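You operate a simulated robot arm through the tools that you are given. There is no shell and no other tool.

Carry out the task below with a simulated robot arm. There is one attempt and no reset: what you move stays moved.

JOB
Run the rise check on the cup in the holder and put it in the tray that the display names.
Fine: set the time from the blue card before you press RUN; press CLEAR when the cup is in its tray. Set down upright: white cup.

The check looks at the end state, three seconds after you hand in, the way a careful person would. Anything else that was tipped, shoved, dropped, spilled or broken makes it a failure.

ROBOT AND FRAMES
A 6-joint arm with a two-finger parallel gripper, fixed in place. Base frame: the origin is at the foot of the arm, x ahead of it, y to its left, z up. Units: m, rad, N and s.
With the tool pointing down near the work surface it reaches from about 0.26 to 0.68 m from the base axis. Its first joint turns from -1.152 to 1.152 rad. Payload 2.9 kg.
Tool frame: the origin (TCP) lies between the finger pads and is the grasp point; the fingertips stand 0.03 m ahead of it; z points along the fingers, y is the line along which they close. Largest opening 0.11 m; finger width 0.02, thickness 0.01; the body of the gripper, 0.048 by 0.112 m, starts 0.055 m behind the TCP.
Orientation is that of the tool frame in the base frame, as a unit quaternion [w, x, y, z]. With the fingers straight down and closing along the base's y, the tool's x points along the base's -x, its y along +y and its z along -z.

CONTROLS
- The arm moves only by the tool jog_arm. Its argument "series" is a list of rows, each an object of numbers (a shift or turn left out is 0, a gripper value left out holds the last): "rx", "ry", "rz": the turn, a rotation vector about the tool's x, y, z in units of 8 degrees (1.0 is 8 degrees); "tx", "ty", "tz": the shift along the tool's x, y, z in units of 20 mm (1.0 is 20 mm); "fingers": the opening, from 0 (shut) to 1 (fully open). In form: [{"rx": .., "ry": .., "rz": .., "tx": .., "ty": .., "tz": .., "fingers": ..}, ...]. A call has 1 to 20 rows; each row shifts and turns the commanded pose from where the row before left it, along the tool's axes as they then stand. A call with a number of a shift or a turn outside -1 to 1 is refused whole. Each row takes 0.2 s and may step no farther than 0.05 m and 0.15 rad from the row before; otherwise, or with a gripper value out of range, the whole call is refused. A pose out of reach is approached as far as the arm can. The call stops where the force on the tool passes 70 N (or 10 N more than at its start, if that is more) or the arm is blocked; 0.2 s more then pass. Each finger travels about 0.108 m/s and halts on what it meets, pressing with about 45 N; the grip force reading is that of the motor and also rises with nothing between the fingers. The clock runs only during rows and for 0.2 s after the last one: add rows that do not move to give the fingers time. The reply holds the time, the measured pose of the TCP, the force on the tool along the base axes, the opening and the grip force, in the units named above and with some noise, with the torque about the TCP (base axes, N m) and any sound that the robot's microphone picked up.
- Cameras (640 x 400 px; columns grow to the right, rows downward): "scene" is fixed at [0.067, 0.4203, 1.3998]; the picture's right is [-0.85, -0.52, 0.00], its down [-0.22, 0.37, -0.90] and it looks along [0.47, -0.77, -0.43] (base axes); focal length 310 px, centre (320, 200). "wrist" rides on the gripper at [0.072, 0.017, -0.103] in the tool frame; the picture's right is [-0.23, 0.97, 0.00], its down [-0.76, -0.18, -0.62] and it looks along [-0.61, -0.14, 0.78] (tool axes); focal length 222 px, centre (320, 200). There is no depth. A picture from a camera that has moved, and an enlarged one, comes with that camera's place and axes in the base frame and with its lens.
- get_image(camera): a new picture of that camera. The clock stands still meanwhile.
- inspect(camera, box): a new picture of the part [left, top, right, bottom] of that camera's present view, enlarged. The clock stands still meanwhile.
- sign_off(): hands the job in; it is judged then, once.

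Places have to be worked out from the pictures, the camera data and where the tool is seen. Open the gripper and draw the arm clear of the work before you hand the job in, unless the task says otherwise.

The tools are called after "Emit:" as name(argument=value, ...) on one line, values as JSON. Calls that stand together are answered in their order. jog_arm: Moves the arm, as the interface text tells. Its arguments: {"type":"object","properties":{"series":{"type":"array"}},"required":["series"]} The other tools are called the same way: get_image (camera) takes a picture; inspect (camera, box) takes an enlarged picture of a part of a camera's view; sign_off () hands the job in.

At the start:

```text
time: 0.0
ee_pos: [0.3214, -0.1624, 1.1252]
tcp_rot: [-0.001, 0.0, 1.0, -0.001]
ft_force: [0.3, -0.3, -0.3]
wrist_torque: [-0.01, -0.02, 0.0]
grip_width: 0.11
grip_force: 0.2
```

scene: 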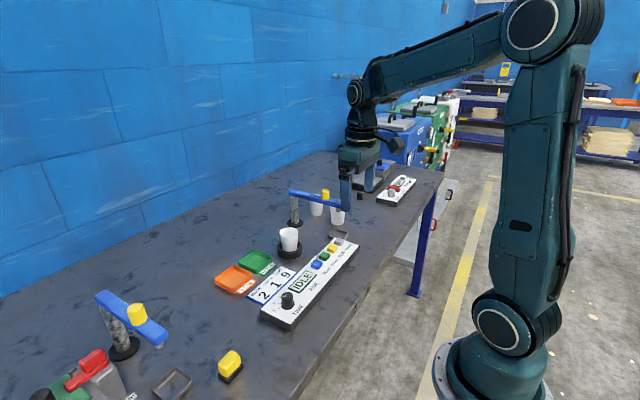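
wrist: 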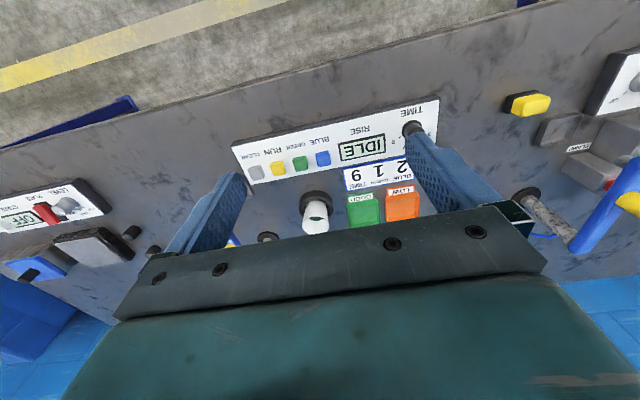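

The scene shows a panel with a knob, a display (IDLE), buttons, cards, trays and a holder with a white cup. I'll enlarge those parts first.

Emit:
inspect(camera="scene", box=[200, 180, 420, 340])

Emit:
inspect(camera="wrist", box=[220, 80, 460, 240])

Emit:
inspect(camera="scene", box=[0, 260, 260, 400])

```text
2.50 times, centred on (310, 260) of scene
camera zoom: at [0.067, 0.4203, 1.3998], right [-0.85, -0.52, 0.0], down [-0.22, 0.37, -0.9], along [0.47, -0.77, -0.43], focal length 774 px, centre (345, 50)
```

zoom: 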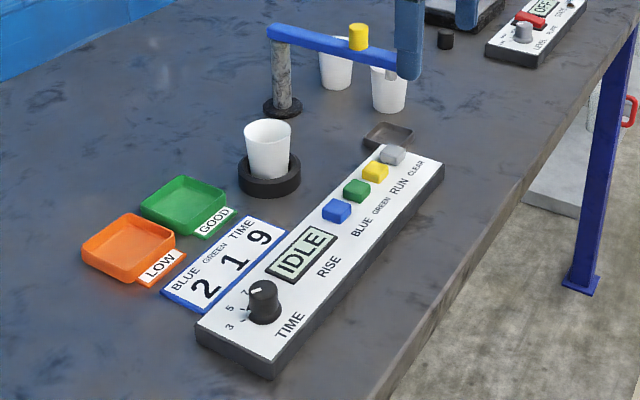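

```text
2.50 times, centred on (340, 160) of wrist
camera zoom: at [0.2488, -0.1441, 1.2276], right [0.23, 0.97, 0.0], down [0.76, -0.18, 0.62], along [0.61, -0.14, -0.78], focal length 555 px, centre (270, 300)
```

zoom: 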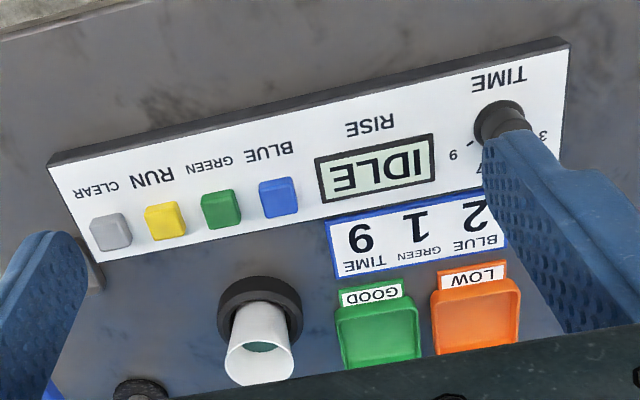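

```text
2.46 times, centred on (130, 330) of scene
camera zoom: at [0.067, 0.4203, 1.3998], right [-0.85, -0.52, 0.0], down [-0.22, 0.37, -0.9], along [0.47, -0.77, -0.43], focal length 762 px, centre (788, -120)
```

zoom: 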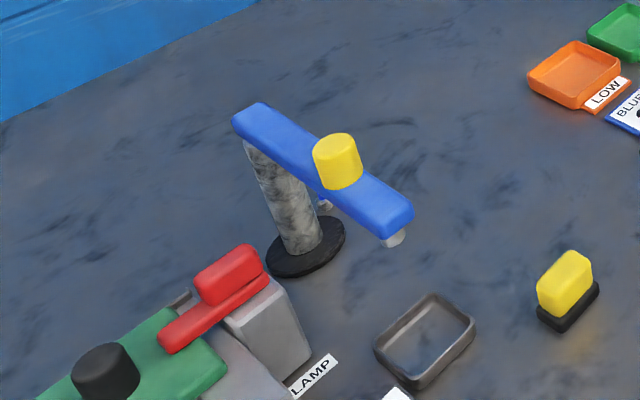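

The blue-edged card reads BLUE 2, GREEN 1, TIME 9. I'll look closer at the knob's scale, the cup and the rest of the bench for other cards.

Emit:
inspect(camera="scene", box=[255, 270, 335, 330])

Emit:
inspect(camera="scene", box=[260, 170, 440, 270])

Emit:
inspect(camera="wrist", box=[280, 170, 440, 260])

Emit:
inspect(camera="wrist", box=[480, 40, 640, 260])

Emit:
inspect(camera="wrist", box=[0, 150, 160, 290])

```text
6.67 times, centred on (295, 300) of scene
camera zoom: at [0.067, 0.4203, 1.3998], right [-0.85, -0.52, 0.0], down [-0.22, 0.37, -0.9], along [0.47, -0.77, -0.43], focal length 2064 px, centre (487, -467)
```

zoom: 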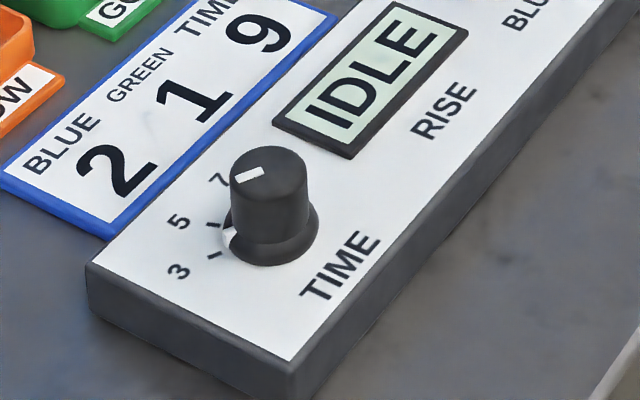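

```text
3.56 times, centred on (350, 220) of scene
camera zoom: at [0.067, 0.4203, 1.3998], right [-0.85, -0.52, 0.0], down [-0.22, 0.37, -0.9], along [0.47, -0.77, -0.43], focal length 1101 px, centre (213, 129)
```

zoom: 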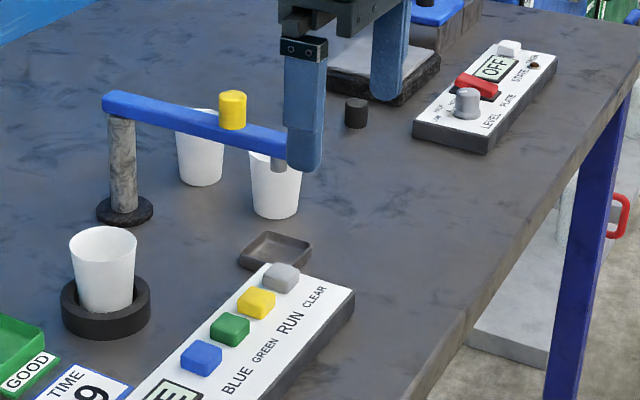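

```text
4.00 times, centred on (360, 215) of wrist
camera zoom: at [0.2488, -0.1441, 1.2276], right [0.23, 0.97, 0.0], down [0.76, -0.18, 0.62], along [0.61, -0.14, -0.78], focal length 888 px, centre (160, 140)
```

zoom: 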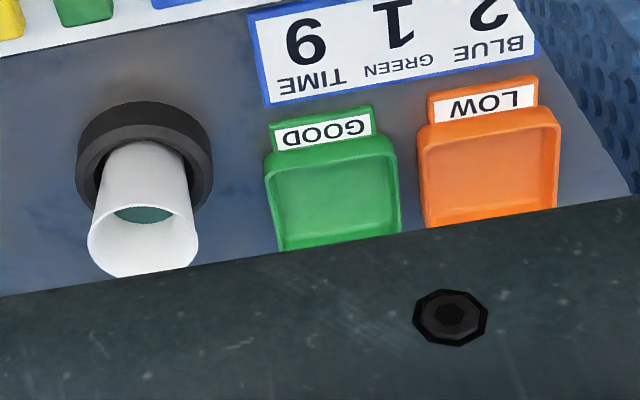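

```text
1.82 times, centred on (560, 150) of wrist
camera zoom: at [0.2488, -0.1441, 1.2276], right [0.23, 0.97, 0.0], down [0.76, -0.18, 0.62], along [0.61, -0.14, -0.78], focal length 404 px, centre (-116, 291)
```

zoom: 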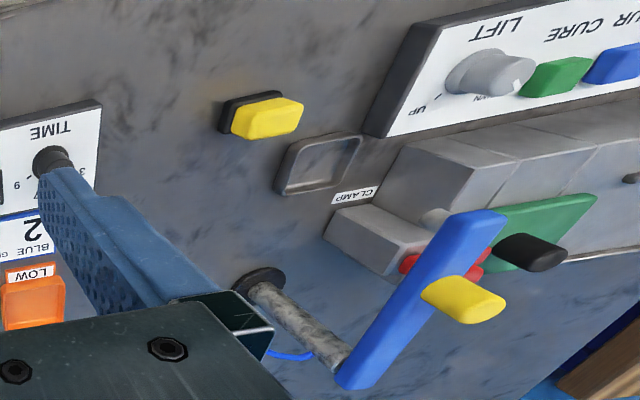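

```text
2.86 times, centred on (80, 220) of wrist
camera zoom: at [0.2488, -0.1441, 1.2276], right [0.23, 0.97, 0.0], down [0.76, -0.18, 0.62], along [0.61, -0.14, -0.78], focal length 635 px, centre (1006, 143)
```

zoom: 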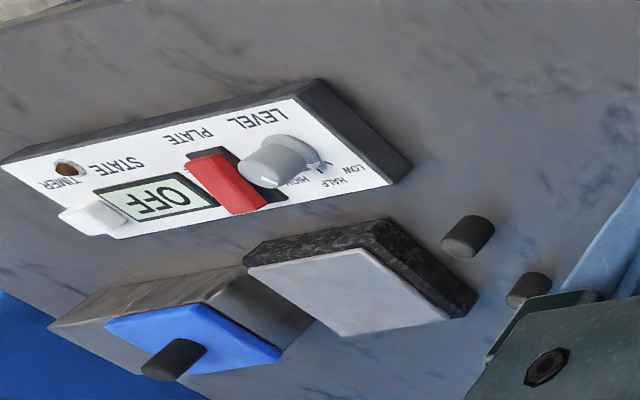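

The cup in the holder is at about [0.577, -0.229], rim z≈0.895, and holds teal liquid. The knob is at about [0.42, -0.02, 0.86], with a 3/5/7/9 scale. I'll move the wrist over the knob side, still high, to look more closely.

Emit:
jog_arm(series=[{"ty": 1, "tz": 0.7}, {"ty": 1, "tz": 0.7}, {"ty": 1, "tz": 0.7}, {"ty": 1, "tz": 0.7}, {"ty": 1, "tz": 0.7}, {"ty": 1, "tz": 0.7}, {"ty": 1, "tz": 0.7}, {}])

Emit:
get_image(camera="wrist")

Emit:
get_image(camera="scene")

```text
time: 1.8
ee_pos: [0.321, -0.0229, 1.0258]
tcp_rot: [0.0, -0.001, 1.0, -0.001]
ft_force: [0.3, 0.0, -0.2]
wrist_torque: [0.01, 0.01, 0.03]
grip_width: 0.11
grip_force: 0.1
```

```text
taken
camera wrist: at [0.2477, -0.0041, 1.1291], right [0.23, 0.97, 0.0], down [0.76, -0.18, 0.62], along [0.61, -0.14, -0.78], focal length 222 px, centre (320, 200)
```

wrist: 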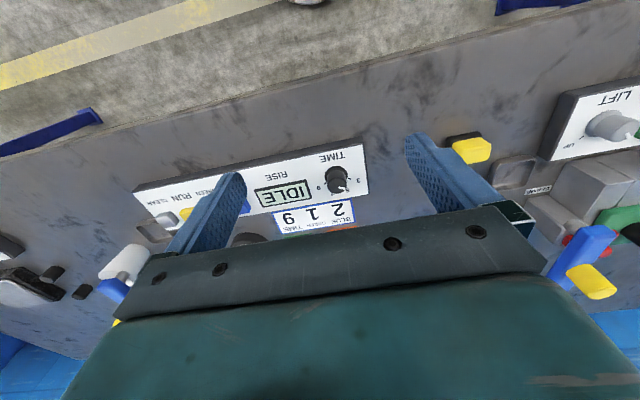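

```text
taken
```

scene: 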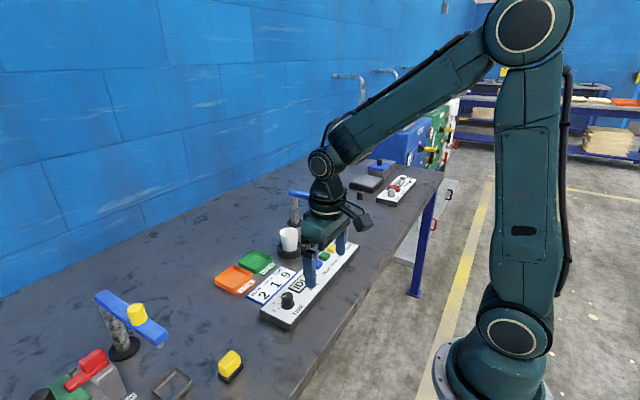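

Emit:
inspect(camera="wrist", box=[290, 140, 380, 200])

Emit:
inspect(camera="scene", box=[255, 220, 345, 280])

```text
6.67 times, centred on (335, 170) of wrist
camera zoom: at [0.2477, -0.0041, 1.1291], right [0.23, 0.97, 0.0], down [0.76, -0.18, 0.62], along [0.61, -0.14, -0.78], focal length 1481 px, centre (220, 400)
```

zoom: 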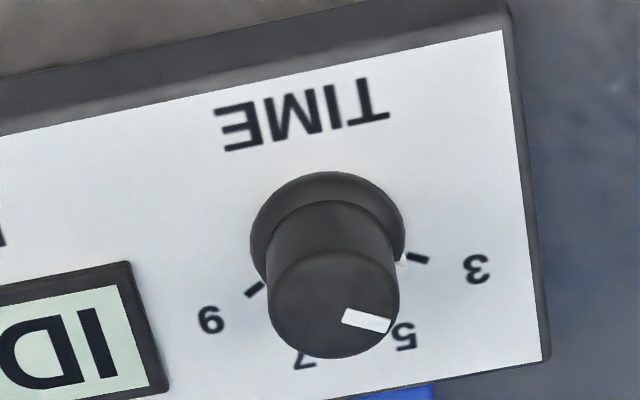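

```text
6.67 times, centred on (300, 250) of scene
camera zoom: at [0.067, 0.4203, 1.3998], right [-0.85, -0.52, 0.0], down [-0.22, 0.37, -0.9], along [0.47, -0.77, -0.43], focal length 2064 px, centre (453, -133)
```

zoom: 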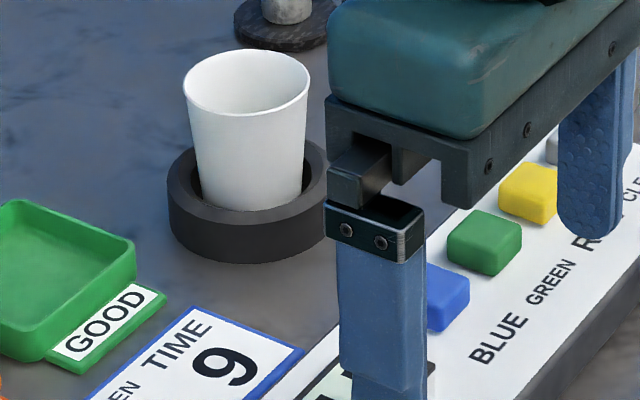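

The panel top works out at z≈0.847 and the knob at about [0.426, -0.020], 3 cm tall with its top at 0.876. Its pointer is near 3, and 9 lies about 112° clockwise. I'll hover over the knob and pre-rotate the gripper.

Emit:
jog_arm(series=[{"tx": -0.875, "tz": 0.8, "fingers": 0.6}, {"tx": -0.875, "tz": 0.8}, {"tx": -0.875, "tz": 0.8}, {"tx": -0.875, "tz": 0.8}, {"tx": -0.875, "tz": 0.8, "ty": 0.1}, {"tx": -0.875, "tz": 0.8}, {}])

Emit:
get_image(camera="wrist")

Emit:
inspect(camera="scene", box=[240, 220, 360, 330])

```text
time: 3.4
ee_pos: [0.4267, -0.0193, 0.9304]
tcp_rot: [0.0, 0.0, 1.0, 0.0]
ft_force: [-0.3, -0.2, -0.4]
wrist_torque: [0.02, -0.03, -0.01]
grip_width: 0.066
grip_force: 0.0
```

```text
taken
camera wrist: at [0.3537, -0.0017, 1.0336], right [0.23, 0.97, 0.0], down [0.76, -0.18, 0.62], along [0.61, -0.14, -0.78], focal length 222 px, centre (320, 200)
```

wrist: 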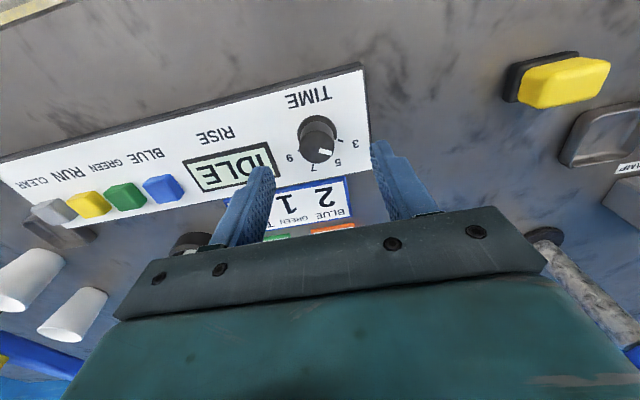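

```text
3.64 times, centred on (300, 275) of scene
camera zoom: at [0.067, 0.4203, 1.3998], right [-0.85, -0.52, 0.0], down [-0.22, 0.37, -0.9], along [0.47, -0.77, -0.43], focal length 1126 px, centre (393, -73)
```

zoom: 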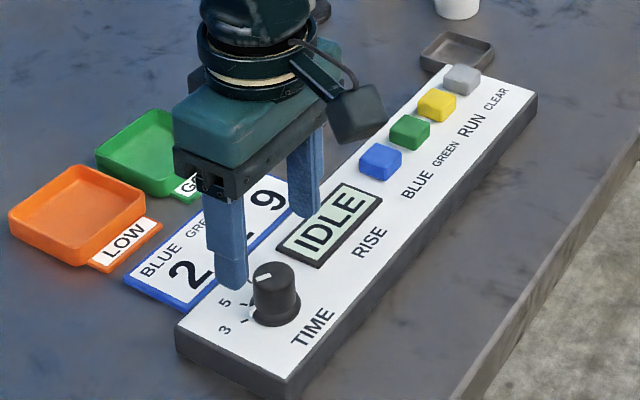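

The knob still looks a bit nearer to the base than the fingers. I'll zoom in to work out its position from this closer view.

Emit:
inspect(camera="wrist", box=[270, 90, 390, 170])

```text
5.00 times, centred on (330, 130) of wrist
camera zoom: at [0.3537, -0.0017, 1.0336], right [0.23, 0.97, 0.0], down [0.76, -0.18, 0.62], along [0.61, -0.14, -0.78], focal length 1111 px, centre (270, 550)
```

zoom: 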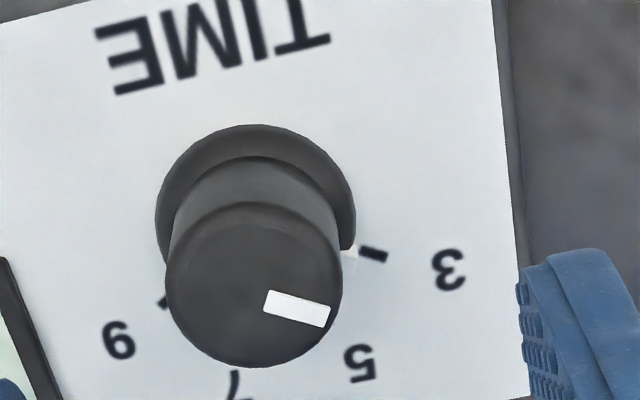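

Triangulating the two views puts the knob at [0.426, -0.0207], top 0.876, pointer at 3 (≈+59°) with 9 at ≈-59°. I'll pre-rotate by -60°, descend around the knob and check contact.

Emit:
jog_arm(series=[{"ty": -0.07, "tx": 0.03}, {"rz": -1}, {"rz": -1}, {"rz": -1}, {"rz": -1}, {"rz": -1}, {"rz": -1}, {"rz": -1}, {"rz": -0.5}, {"tz": 0.75}, {"tz": 0.75}, {"tz": 0.7}, {}])

Emit:
inspect(camera="scene", box=[240, 240, 340, 340])

Emit:
get_image(camera="wrist")

```text
time: 6.2
ee_pos: [0.4269, -0.0215, 0.8858]
tcp_rot: [0.001, -0.5, 0.866, -0.001]
ft_force: [-0.6, 0.1, -0.7]
wrist_torque: [-0.01, 0.0, 0.01]
grip_width: 0.0661
grip_force: 0.1
```

```text
4.00 times, centred on (290, 290) of scene
camera zoom: at [0.067, 0.4203, 1.3998], right [-0.85, -0.52, 0.0], down [-0.22, 0.37, -0.9], along [0.47, -0.77, -0.43], focal length 1238 px, centre (440, -160)
```

zoom: 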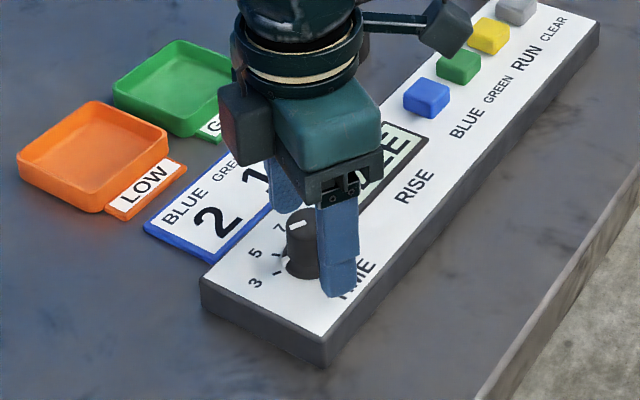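

```text
taken
camera wrist: at [0.3747, -0.0752, 0.9892], right [-0.73, 0.68, 0.0], down [0.53, 0.57, 0.62], along [0.43, 0.45, -0.78], focal length 222 px, centre (320, 200)
```

wrist: 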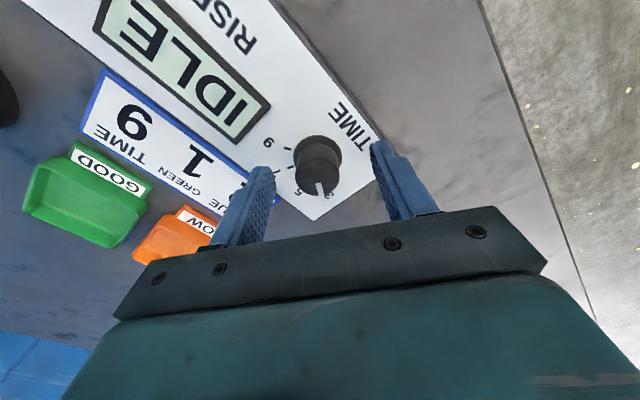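

The knob top sits right at the grasp point between the fingers. I'll close on it and check the grip.

Emit:
jog_arm(series=[{"fingers": 0}, {}, {}])

Emit:
get_image(camera="wrist")

```text
time: 7.0
ee_pos: [0.4279, -0.0213, 0.8852]
tcp_rot: [0.001, -0.499, 0.867, -0.002]
ft_force: [14.7, -8.3, -9.5]
wrist_torque: [0.05, 0.07, -0.01]
grip_width: 0.0277
grip_force: 44.8
```

```text
taken
camera wrist: at [0.3758, -0.0758, 0.9893], right [-0.73, 0.68, 0.0], down [0.53, 0.57, 0.62], along [0.43, 0.45, -0.78], focal length 222 px, centre (320, 200)
```

wrist: 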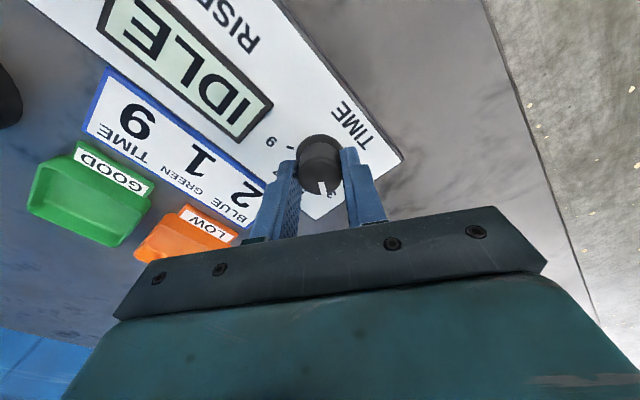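

The grip holds at 27.7 mm, with a small side force from a ~1 mm offset. I'll relax that offset and turn clockwise 120°.

Emit:
jog_arm(series=[{"ty": -0.055}, {"rz": 1}, {"rz": 1}, {"rz": 1}, {"rz": 1}, {"rz": 1}, {"rz": 1}, {"rz": 1}, {"rz": 1}, {"rz": 1}, {"rz": 1}, {"rz": 1}, {"rz": 1}, {"rz": 1}, {"rz": 1}, {"rz": 0.8}, {}])

Emit:
get_image(camera="wrist")

Emit:
inspect(camera="scene", box=[240, 240, 340, 340])

```text
time: 10.6
ee_pos: [0.4282, -0.0218, 0.8864]
tcp_rot: [0.001, 0.489, 0.872, 0.001]
ft_force: [16.0, -12.0, -20.1]
wrist_torque: [-0.24, 0.19, 0.0]
grip_width: 0.0275
grip_force: 44.9
```

```text
taken
camera wrist: at [0.4035, 0.0497, 0.9895], right [0.95, 0.31, 0.0], down [0.25, -0.74, 0.62], along [0.2, -0.59, -0.78], focal length 222 px, centre (320, 200)
```

wrist: 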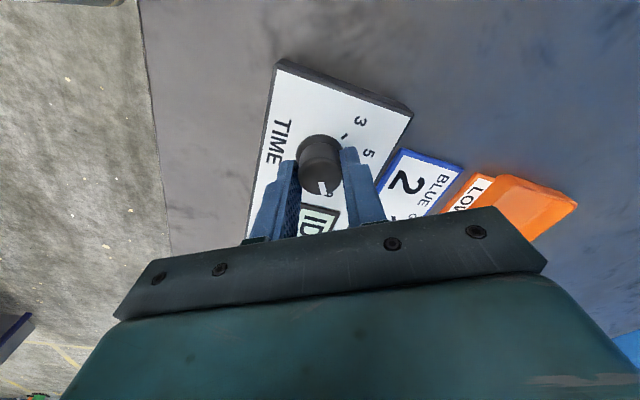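

```text
4.00 times, centred on (290, 290) of scene
camera zoom: at [0.0677, 0.42, 1.3998], right [-0.85, -0.52, 0.0], down [-0.23, 0.37, -0.9], along [0.47, -0.77, -0.43], focal length 1238 px, centre (440, -160)
```

zoom: 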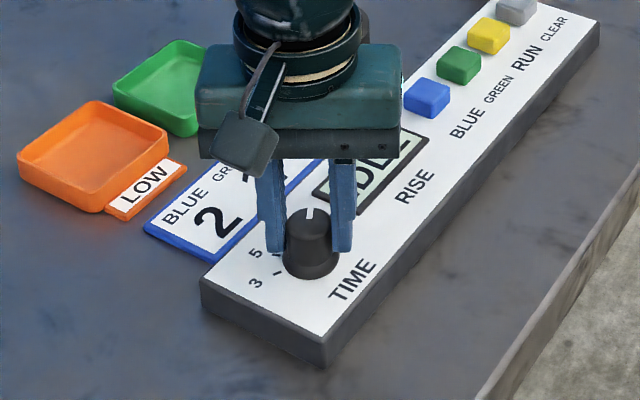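

The knob turned with the gripper, and its mark now points toward the 9 side. I'll release, rise and turn back to check the pointer against the tick.

Emit:
jog_arm(series=[{"fingers": 0.6}, {}, {}, {"tz": -0.75}, {"tz": -0.75}, {"tz": -0.75}, {}])

Emit:
get_image(camera="wrist")

Emit:
inspect(camera="wrist", box=[270, 80, 390, 180])

Emit:
inspect(camera="scene", box=[250, 260, 340, 330])

```text
time: 12.2
ee_pos: [0.4264, -0.0215, 0.9314]
tcp_rot: [0.0, 0.487, 0.873, 0.0]
ft_force: [0.8, 0.3, -0.1]
wrist_torque: [-0.01, 0.0, -0.01]
grip_width: 0.066
grip_force: 0.1
```

```text
taken
camera wrist: at [0.4033, 0.0494, 1.0347], right [0.95, 0.32, 0.0], down [0.25, -0.74, 0.62], along [0.2, -0.59, -0.78], focal length 222 px, centre (320, 200)
```

wrist: 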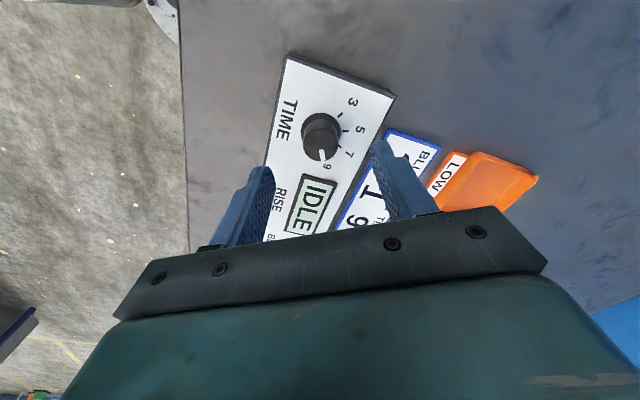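

```text
4.00 times, centred on (330, 130) of wrist
camera zoom: at [0.4033, 0.0494, 1.0347], right [0.95, 0.32, 0.0], down [0.25, -0.74, 0.62], along [0.2, -0.59, -0.78], focal length 888 px, centre (280, 480)
```

zoom: 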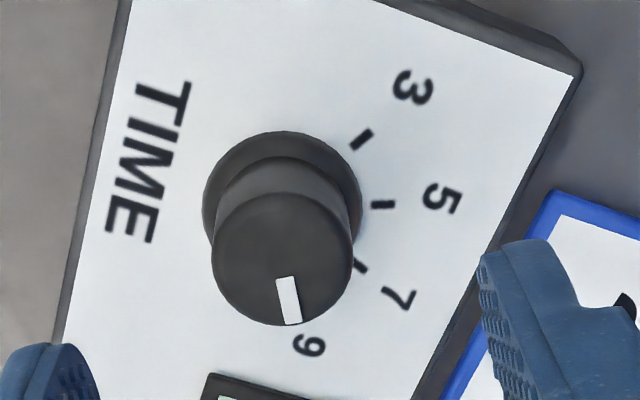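

```text
5.71 times, centred on (295, 295) of scene
camera zoom: at [0.067, 0.4203, 1.3998], right [-0.85, -0.52, 0.0], down [-0.22, 0.37, -0.9], along [0.47, -0.77, -0.43], focal length 1769 px, centre (463, -343)
```

zoom: 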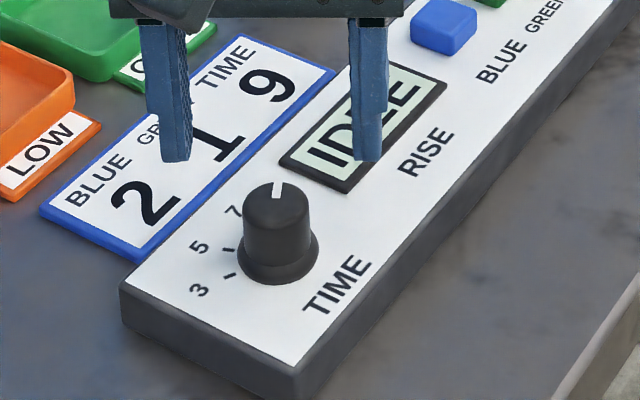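

TIME is now set to 9: the mark is at ≈-60°, in line with the 9. I'll raise the arm and look steeply down into the cup before touching any buttons.

Emit:
jog_arm(series=[{"tz": -1, "rz": -1}, {"tz": -1, "rz": -1}, {"tz": -1, "rz": -1}, {"tz": -1, "rz": -1}, {"tz": -1, "rz": -1}, {"tz": -1, "rz": -1}, {"tz": -1, "rz": -1}, {"tz": -1, "rz": -0.3}, {"ty": -0.95, "tz": -0.25, "tx": 0.11}, {"ty": -0.95, "tz": -0.25, "tx": 0.11}, {"ty": -0.95, "tz": -0.25, "tx": 0.11}, {"ty": -0.95, "tz": -0.25, "tx": 0.11}, {"ty": -0.95, "tz": -0.25, "tx": 0.11}, {"ty": -0.95, "tz": -0.25, "tx": 0.11}, {"ty": -0.95, "tz": -0.25, "tx": 0.11}, {"ty": -0.95, "tz": -0.25, "tx": 0.11}, {"ty": -0.95, "tz": -0.25, "tx": 0.11}, {"ty": -0.95, "tz": -0.25, "tx": 0.11}, {"ty": -0.95, "tz": -0.25, "tx": 0.11}, {"ty": -0.95, "tz": -0.25, "tx": 0.11}])

Emit:
get_image(camera="wrist")

Emit:
inspect(camera="wrist", box=[270, 140, 390, 220])

Emit:
inspect(camera="scene", box=[240, 220, 360, 330])

```text
time: 16.4
ee_pos: [0.4008, -0.2499, 1.152]
tcp_rot: [0.0, 0.0, 1.0, -0.001]
ft_force: [-0.3, -0.3, -0.3]
wrist_torque: [0.0, 0.0, -0.01]
grip_width: 0.0661
grip_force: 0.0
```

```text
taken
camera wrist: at [0.3278, -0.232, 1.2556], right [0.23, 0.97, 0.0], down [0.76, -0.18, 0.62], along [0.61, -0.14, -0.78], focal length 222 px, centre (320, 200)
```

wrist: 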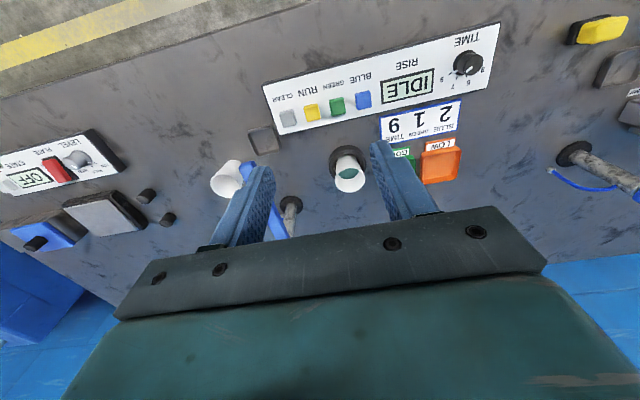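

```text
5.00 times, centred on (330, 180) of wrist
camera zoom: at [0.3278, -0.232, 1.2556], right [0.23, 0.97, 0.0], down [0.76, -0.18, 0.62], along [0.61, -0.14, -0.78], focal length 1111 px, centre (270, 300)
```

zoom: 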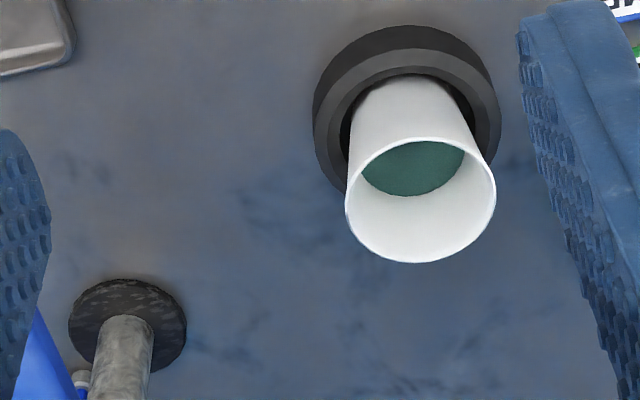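

```text
3.64 times, centred on (300, 275) of scene
camera zoom: at [0.067, 0.4203, 1.3998], right [-0.85, -0.52, 0.0], down [-0.22, 0.37, -0.9], along [0.47, -0.77, -0.43], focal length 1126 px, centre (393, -73)
```

zoom: 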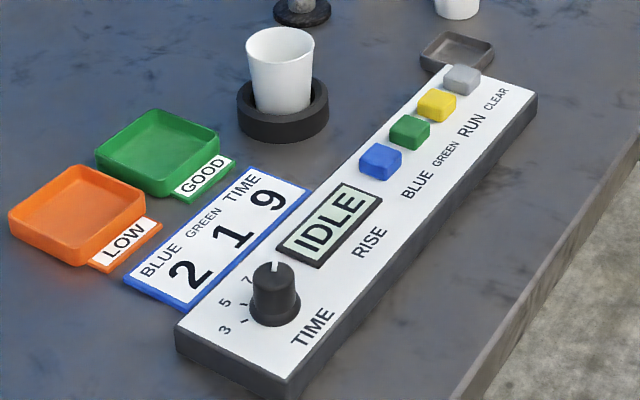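

The cup already holds a mixed teal liquid, and the job asks only for the time to be set before RUN, so I won't touch BLUE or GREEN. RUN is at about [0.443, -0.269], top ≈0.862; I'll hover over it with the fingers closed.

Emit:
jog_arm(series=[{"tx": -0.21, "ty": -0.1, "tz": 1, "fingers": 0}, {"tx": -0.21, "ty": -0.1, "tz": 1}, {"tx": -0.21, "ty": -0.1, "tz": 1}, {"tx": -0.21, "ty": -0.1, "tz": 1}, {"tx": -0.21, "ty": -0.1, "tz": 1}, {"tx": -0.21, "ty": -0.1, "tz": 1}, {"tx": -0.21, "ty": -0.1, "tz": 1}, {"tx": -0.21, "ty": -0.1, "tz": 1}, {"tx": -0.21, "ty": -0.1, "tz": 1}, {"tx": -0.21, "tz": 1}, {"tz": 0.8}, {}])

Emit:
get_image(camera="wrist")

Emit:
inspect(camera="scene", box=[270, 200, 390, 290])

```text
time: 19.0
ee_pos: [0.4438, -0.2664, 0.9351]
tcp_rot: [0.0, 0.001, 1.0, 0.001]
ft_force: [0.4, 0.3, -0.1]
wrist_torque: [-0.03, 0.02, -0.04]
grip_width: 0.0001
grip_force: 38.1
```

```text
taken
camera wrist: at [0.37, -0.2491, 1.038], right [0.23, 0.97, 0.0], down [0.76, -0.18, 0.62], along [0.61, -0.14, -0.78], focal length 222 px, centre (320, 200)
```

wrist: 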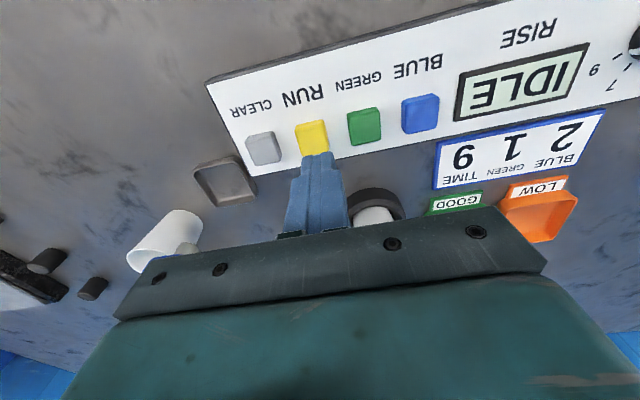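

```text
4.44 times, centred on (330, 245) of scene
camera zoom: at [0.067, 0.4203, 1.3998], right [-0.85, -0.52, 0.0], down [-0.22, 0.37, -0.9], along [0.47, -0.77, -0.43], focal length 1376 px, centre (276, 0)
```

zoom: 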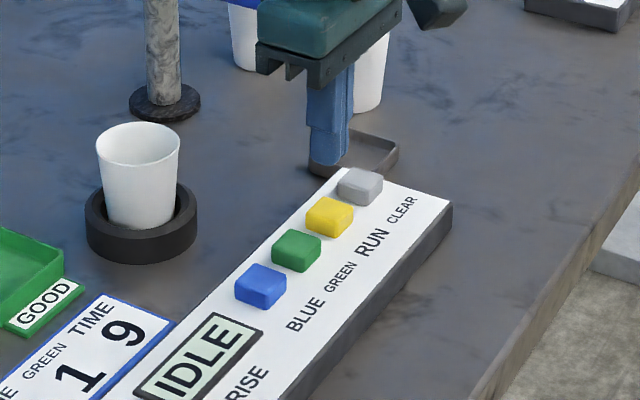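

Rechecking from this closer view, RUN is at about [0.441, -0.2715] and its neighbours are spaced 43 mm apart. I'll shift over it, descend to just above it and look.

Emit:
jog_arm(series=[{"tx": 0.14, "ty": -0.25}, {"tz": 0.6}, {"tz": 0.6}, {"tz": 0.5}, {}])

Emit:
inspect(camera="scene", box=[290, 210, 380, 270])

Emit:
inspect(camera="wrist", box=[240, 60, 480, 220])

```text
time: 20.2
ee_pos: [0.4393, -0.2717, 0.901]
tcp_rot: [0.0, 0.0, 1.0, -0.001]
ft_force: [0.1, -0.5, -0.4]
wrist_torque: [-0.01, 0.03, 0.0]
grip_width: 0.0
grip_force: 37.6
```

```text
6.67 times, centred on (335, 240) of scene
camera zoom: at [0.067, 0.4203, 1.3998], right [-0.85, -0.52, 0.0], down [-0.22, 0.37, -0.9], along [0.47, -0.77, -0.43], focal length 2064 px, centre (220, -67)
```

zoom: 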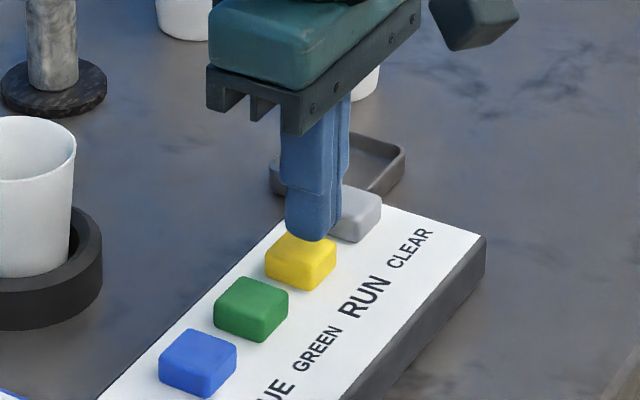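

```text
2.50 times, centred on (360, 140) of wrist
camera zoom: at [0.366, -0.255, 1.0046], right [0.23, 0.97, 0.0], down [0.76, -0.18, 0.62], along [0.61, -0.14, -0.78], focal length 555 px, centre (220, 350)
```

zoom: 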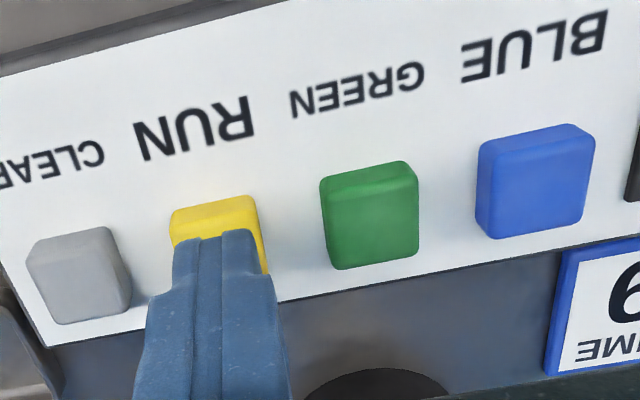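

The fingers sit right over RUN, with the tips about 9 mm above it. I'll press gently in small steps and watch the force and display.

Emit:
jog_arm(series=[{"tx": -0.12}, {"tz": 0.2}, {"tz": 0.2}, {"tz": 0.15}])

Emit:
inspect(camera="scene", box=[270, 210, 380, 300])

```text
time: 21.2
ee_pos: [0.4415, -0.2715, 0.8889]
tcp_rot: [0.0, 0.0, 1.0, 0.0]
ft_force: [0.1, 0.2, 0.1]
wrist_torque: [0.02, -0.01, 0.01]
grip_width: 0.0
grip_force: 37.3
```

```text
4.44 times, centred on (325, 255) of scene
camera zoom: at [0.067, 0.4203, 1.3998], right [-0.85, -0.52, 0.0], down [-0.22, 0.37, -0.9], along [0.47, -0.77, -0.43], focal length 1376 px, centre (298, -44)
```

zoom: 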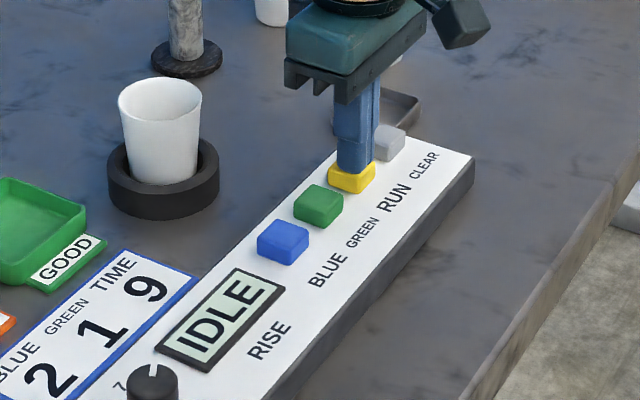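

The tips are at 0.859 with no contact force yet, so the button is a little lower. I'll continue in small steps.

Emit:
jog_arm(series=[{"tz": 0.15}, {"tz": 0.1}])

```text
time: 21.8
ee_pos: [0.4423, -0.2719, 0.8853]
tcp_rot: [0.001, 0.001, 1.0, 0.0]
ft_force: [0.5, 1.0, 2.0]
wrist_torque: [0.03, 0.0, -0.03]
grip_width: 0.0
grip_force: 37.4
heard: click
```

A click was heard with light force. I'll lift off now and read the display.

Emit:
jog_arm(series=[{"tz": -0.5}, {"tz": -1}, {"tz": -1}, {"tz": -1}])

Emit:
inspect(camera="scene", box=[240, 210, 360, 320])

```text
time: 22.8
ee_pos: [0.4412, -0.2743, 0.9561]
tcp_rot: [0.0, -0.001, 1.0, 0.0]
ft_force: [-0.4, -0.4, -0.6]
wrist_torque: [0.01, 0.04, -0.03]
grip_width: 0.0
grip_force: 37.8
```

```text
3.64 times, centred on (300, 265) of scene
camera zoom: at [0.067, 0.4203, 1.3998], right [-0.85, -0.52, 0.0], down [-0.22, 0.37, -0.9], along [0.47, -0.77, -0.43], focal length 1126 px, centre (393, -36)
```

zoom: 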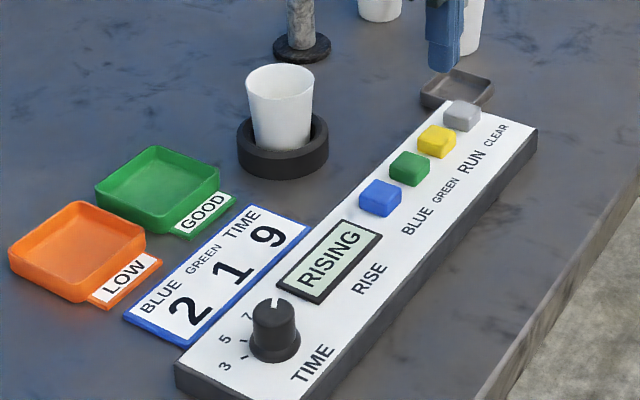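

The display reads RISING, so the check is running. I'll raise the arm and wait while it finishes.

Emit:
jog_arm(series=[{"tz": -1}, {"tz": -1}, {"tz": -1}, {"tz": -1}, {"tz": -1}, {"fingers": 1}, {}, {}, {}, {}, {}, {}, {}, {}, {}, {}, {}, {}, {}, {}])

Emit:
inspect(camera="scene", box=[240, 210, 360, 320])

Emit:
get_image(camera="wrist")

```text
time: 27.0
ee_pos: [0.4435, -0.2738, 1.0537]
tcp_rot: [-0.001, 0.0, 1.0, 0.0]
ft_force: [-0.4, 0.6, -0.5]
wrist_torque: [-0.01, 0.01, -0.02]
grip_width: 0.1098
grip_force: 0.1
```

```text
3.64 times, centred on (300, 265) of scene
camera zoom: at [0.067, 0.4203, 1.3998], right [-0.85, -0.52, 0.0], down [-0.22, 0.37, -0.9], along [0.47, -0.77, -0.43], focal length 1126 px, centre (393, -36)
```

zoom: 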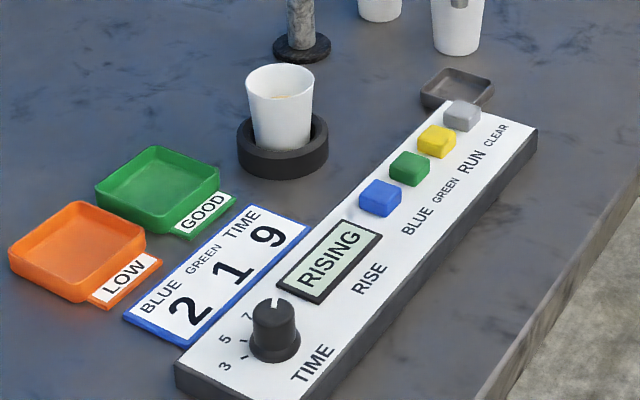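

```text
taken
camera wrist: at [0.3699, -0.255, 1.1585], right [0.23, 0.97, 0.0], down [0.76, -0.18, 0.62], along [0.61, -0.14, -0.78], focal length 222 px, centre (320, 200)
```

wrist: 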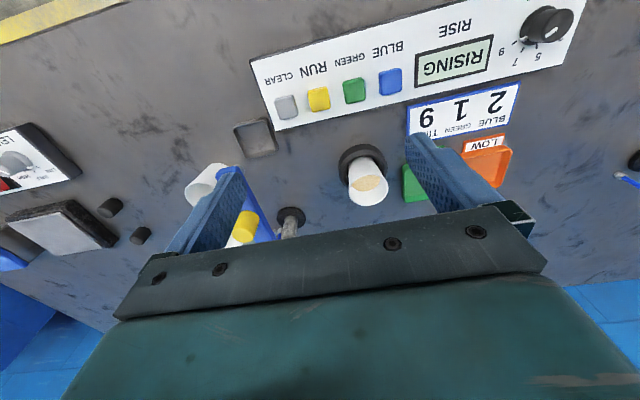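

Foam is rising in the cup, so no dosing was needed. I'll keep waiting, and take a close look at the cup to refine its position.

Emit:
jog_arm(series=[{}, {}, {}, {}, {}, {}, {}, {}, {}, {}, {}, {}, {}, {}, {}, {}, {}, {}, {}, {}])

Emit:
inspect(camera="scene", box=[240, 210, 360, 320])

Emit:
inspect(camera="wrist", box=[310, 130, 430, 210])

```text
time: 31.2
ee_pos: [0.4429, -0.2723, 1.0555]
tcp_rot: [0.0, -0.001, 1.0, 0.0]
ft_force: [0.9, 0.4, 0.1]
wrist_torque: [0.01, 0.01, -0.01]
grip_width: 0.11
grip_force: 0.0
```

```text
3.64 times, centred on (300, 265) of scene
camera zoom: at [0.067, 0.4203, 1.3998], right [-0.85, -0.52, 0.0], down [-0.22, 0.37, -0.9], along [0.47, -0.77, -0.43], focal length 1126 px, centre (393, -36)
```

zoom: 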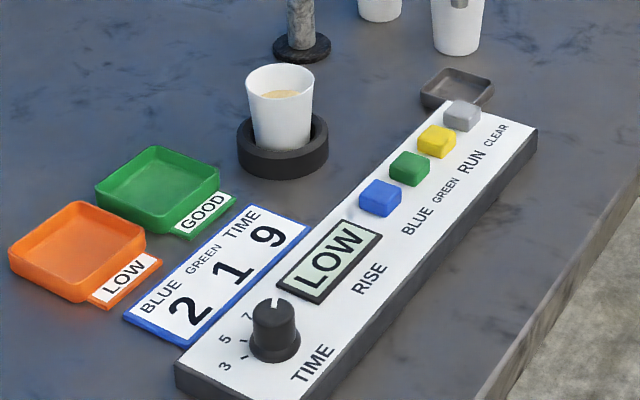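

```text
5.00 times, centred on (370, 170) of wrist
camera zoom: at [0.3699, -0.255, 1.1585], right [0.23, 0.97, 0.0], down [0.76, -0.18, 0.62], along [0.61, -0.14, -0.78], focal length 1111 px, centre (70, 350)
```

zoom: 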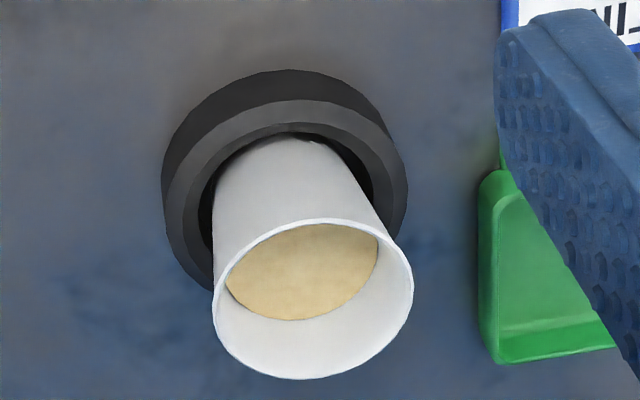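

The display names LOW, so the cup goes in the orange tray. The cup is at about [0.577, -0.2285], rim z≈0.89, 60 mm across; I'll hover over it with a 0.088 m opening, which also clears the GOOD tray.

Emit:
jog_arm(series=[{"tx": -0.84, "ty": 0.275, "tz": 0.2, "fingers": 0.8}, {"tx": -0.84, "ty": 0.275, "tz": 0.2}, {"tx": -0.84, "ty": 0.275, "tz": 0.2}, {"tx": -0.84, "ty": 0.275, "tz": 0.4}, {"tx": -0.84, "ty": 0.275, "tz": 0.8}, {"tx": -0.84, "ty": 0.275, "tz": 0.8}, {"tx": -0.84, "ty": 0.275, "tz": 0.8}, {"tx": -0.82, "ty": 0.275, "tz": 0.8}, {}, {}])

Emit:
get_image(camera="wrist")

Emit:
inspect(camera="scene", box=[220, 190, 340, 290])

```text
time: 33.4
ee_pos: [0.5762, -0.2273, 0.9708]
tcp_rot: [0.0, 0.0, 1.0, 0.0]
ft_force: [-0.5, -0.3, -0.2]
wrist_torque: [0.0, 0.0, 0.01]
grip_width: 0.0877
grip_force: 0.1
```

```text
taken
camera wrist: at [0.5028, -0.2098, 1.0744], right [0.23, 0.97, 0.0], down [0.76, -0.18, 0.62], along [0.61, -0.14, -0.78], focal length 222 px, centre (320, 200)
```

wrist: 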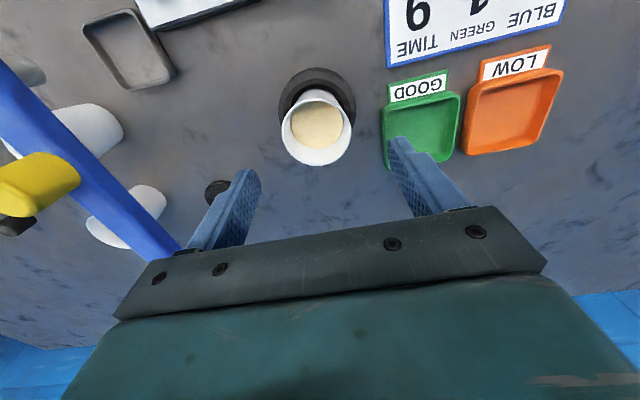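

```text
4.00 times, centred on (280, 240) of scene
camera zoom: at [0.067, 0.4203, 1.3998], right [-0.85, -0.52, 0.0], down [-0.22, 0.37, -0.9], along [0.47, -0.77, -0.43], focal length 1238 px, centre (480, 40)
```

zoom: 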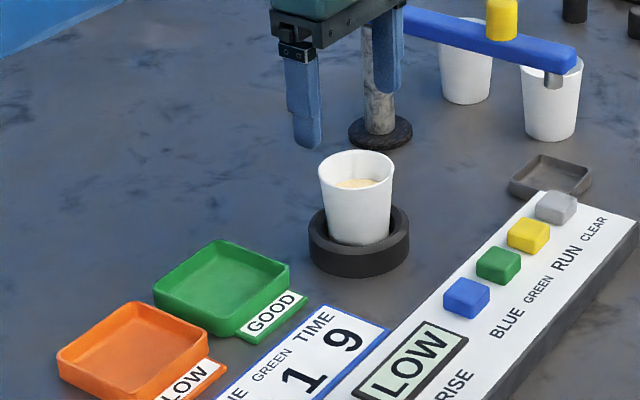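

The cup appears nearly centred, and both trays are clearly visible from here. I'll zoom in to refine both positions.

Emit:
inspect(camera="wrist", box=[250, 50, 400, 190])

Emit:
inspect(camera="wrist", box=[370, 30, 590, 180])

```text
2.86 times, centred on (325, 120) of wrist
camera zoom: at [0.5028, -0.2098, 1.0744], right [0.23, 0.97, 0.0], down [0.76, -0.18, 0.62], along [0.61, -0.14, -0.78], focal length 635 px, centre (306, 429)
```

zoom: 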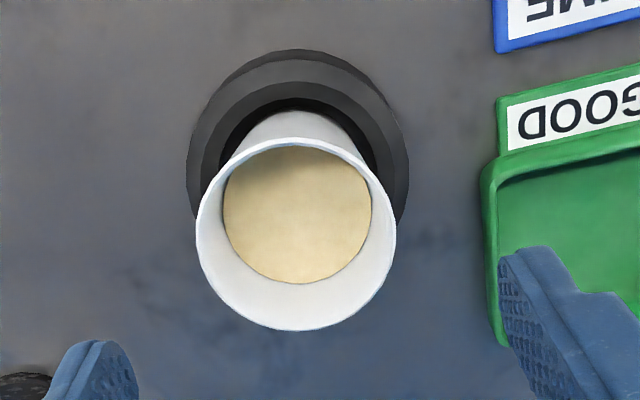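

```text
2.67 times, centred on (480, 105) of wrist
camera zoom: at [0.5028, -0.2098, 1.0744], right [0.23, 0.97, 0.0], down [0.76, -0.18, 0.62], along [0.61, -0.14, -0.78], focal length 592 px, centre (-107, 453)
```

zoom: 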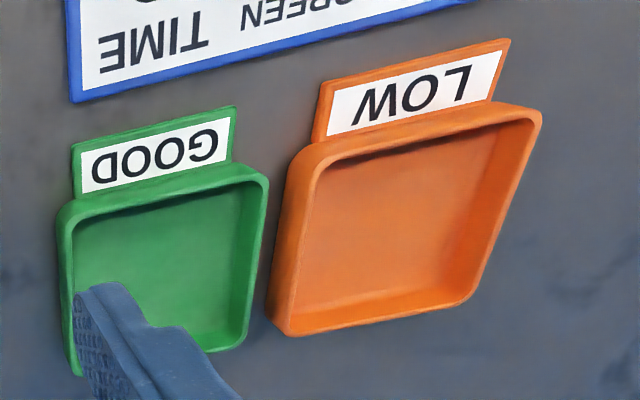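

The cup is at about [0.572, -0.228] and the LOW tray is centred near [0.627, -0.035], roughly 78 mm square with its rim at z≈0.837. I'll correct the alignment and lower around the cup, keeping the tips above the holder ring and tray rims.

Emit:
jog_arm(series=[{"tx": 0.2, "ty": -0.05}, {}, {"tz": 0.8}, {"tz": 0.8}, {"tz": 0.8}, {"tz": 0.7}, {"tz": 0.6}, {"tz": 0.5}, {}])

Emit:
get_image(camera="wrist")

Emit:
inspect(camera="scene", box=[230, 190, 330, 270])

```text
time: 35.4
ee_pos: [0.5714, -0.2298, 0.8876]
tcp_rot: [0.0, 0.0, 1.0, -0.001]
ft_force: [-0.9, -0.1, 0.2]
wrist_torque: [0.01, -0.02, 0.05]
grip_width: 0.0882
grip_force: 0.0
```

```text
taken
camera wrist: at [0.4998, -0.2125, 0.9909], right [0.23, 0.97, 0.0], down [0.76, -0.18, 0.62], along [0.61, -0.14, -0.78], focal length 222 px, centre (320, 200)
```

wrist: 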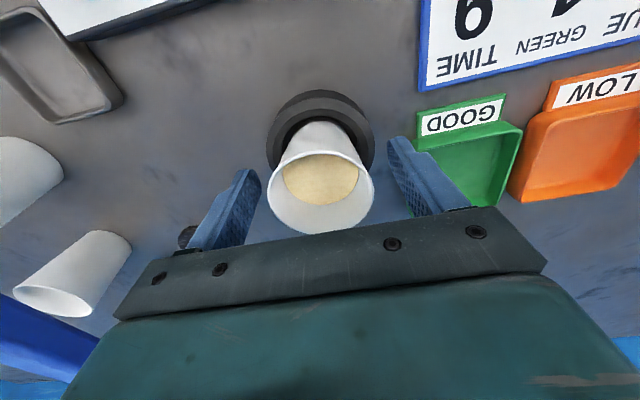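

```text
5.00 times, centred on (280, 230) of scene
camera zoom: at [0.067, 0.4203, 1.3998], right [-0.85, -0.52, 0.0], down [-0.22, 0.37, -0.9], along [0.47, -0.77, -0.43], focal length 1548 px, centre (520, 50)
```

zoom: 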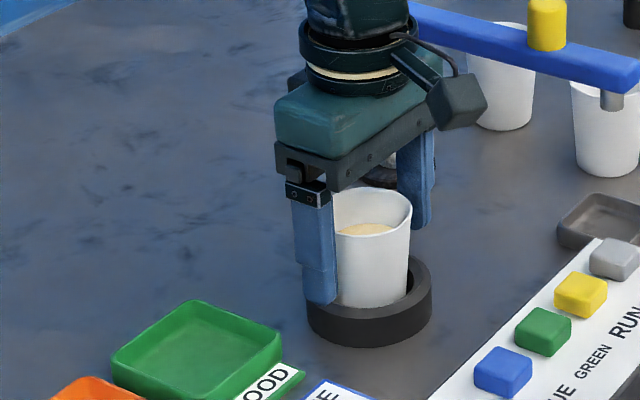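

The cup is centred between the fingers with its rim at about TCP height. I'll go 3 mm lower and close.

Emit:
jog_arm(series=[{"tz": 0.17}, {"fingers": 0}, {}, {}, {}])

Emit:
get_image(camera="wrist")

Emit:
inspect(camera="scene", box=[230, 190, 330, 270])

```text
time: 36.6
ee_pos: [0.5736, -0.2286, 0.884]
tcp_rot: [0.0, 0.0, 1.0, -0.001]
ft_force: [0.9, -0.8, 2.2]
wrist_torque: [-0.05, -0.02, 0.0]
grip_width: 0.0573
grip_force: 45.7
```

```text
taken
camera wrist: at [0.5, -0.2118, 0.9873], right [0.23, 0.97, 0.0], down [0.76, -0.18, 0.62], along [0.61, -0.14, -0.78], focal length 222 px, centre (320, 200)
```

wrist: 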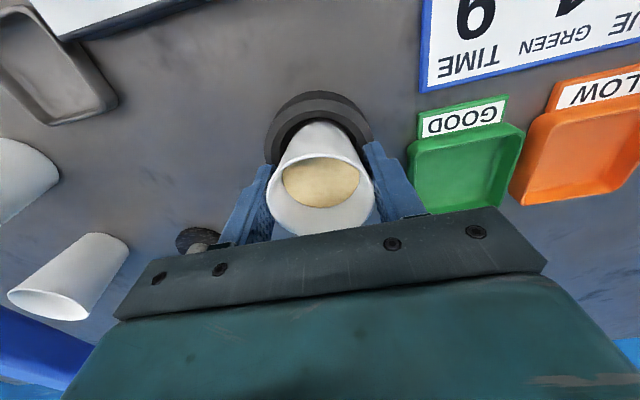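

```text
5.00 times, centred on (280, 230) of scene
camera zoom: at [0.067, 0.4203, 1.3998], right [-0.85, -0.52, 0.0], down [-0.22, 0.37, -0.9], along [0.47, -0.77, -0.43], focal length 1548 px, centre (520, 50)
```

zoom: 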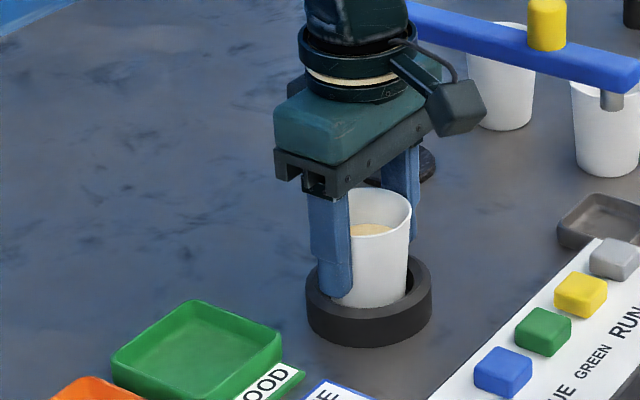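

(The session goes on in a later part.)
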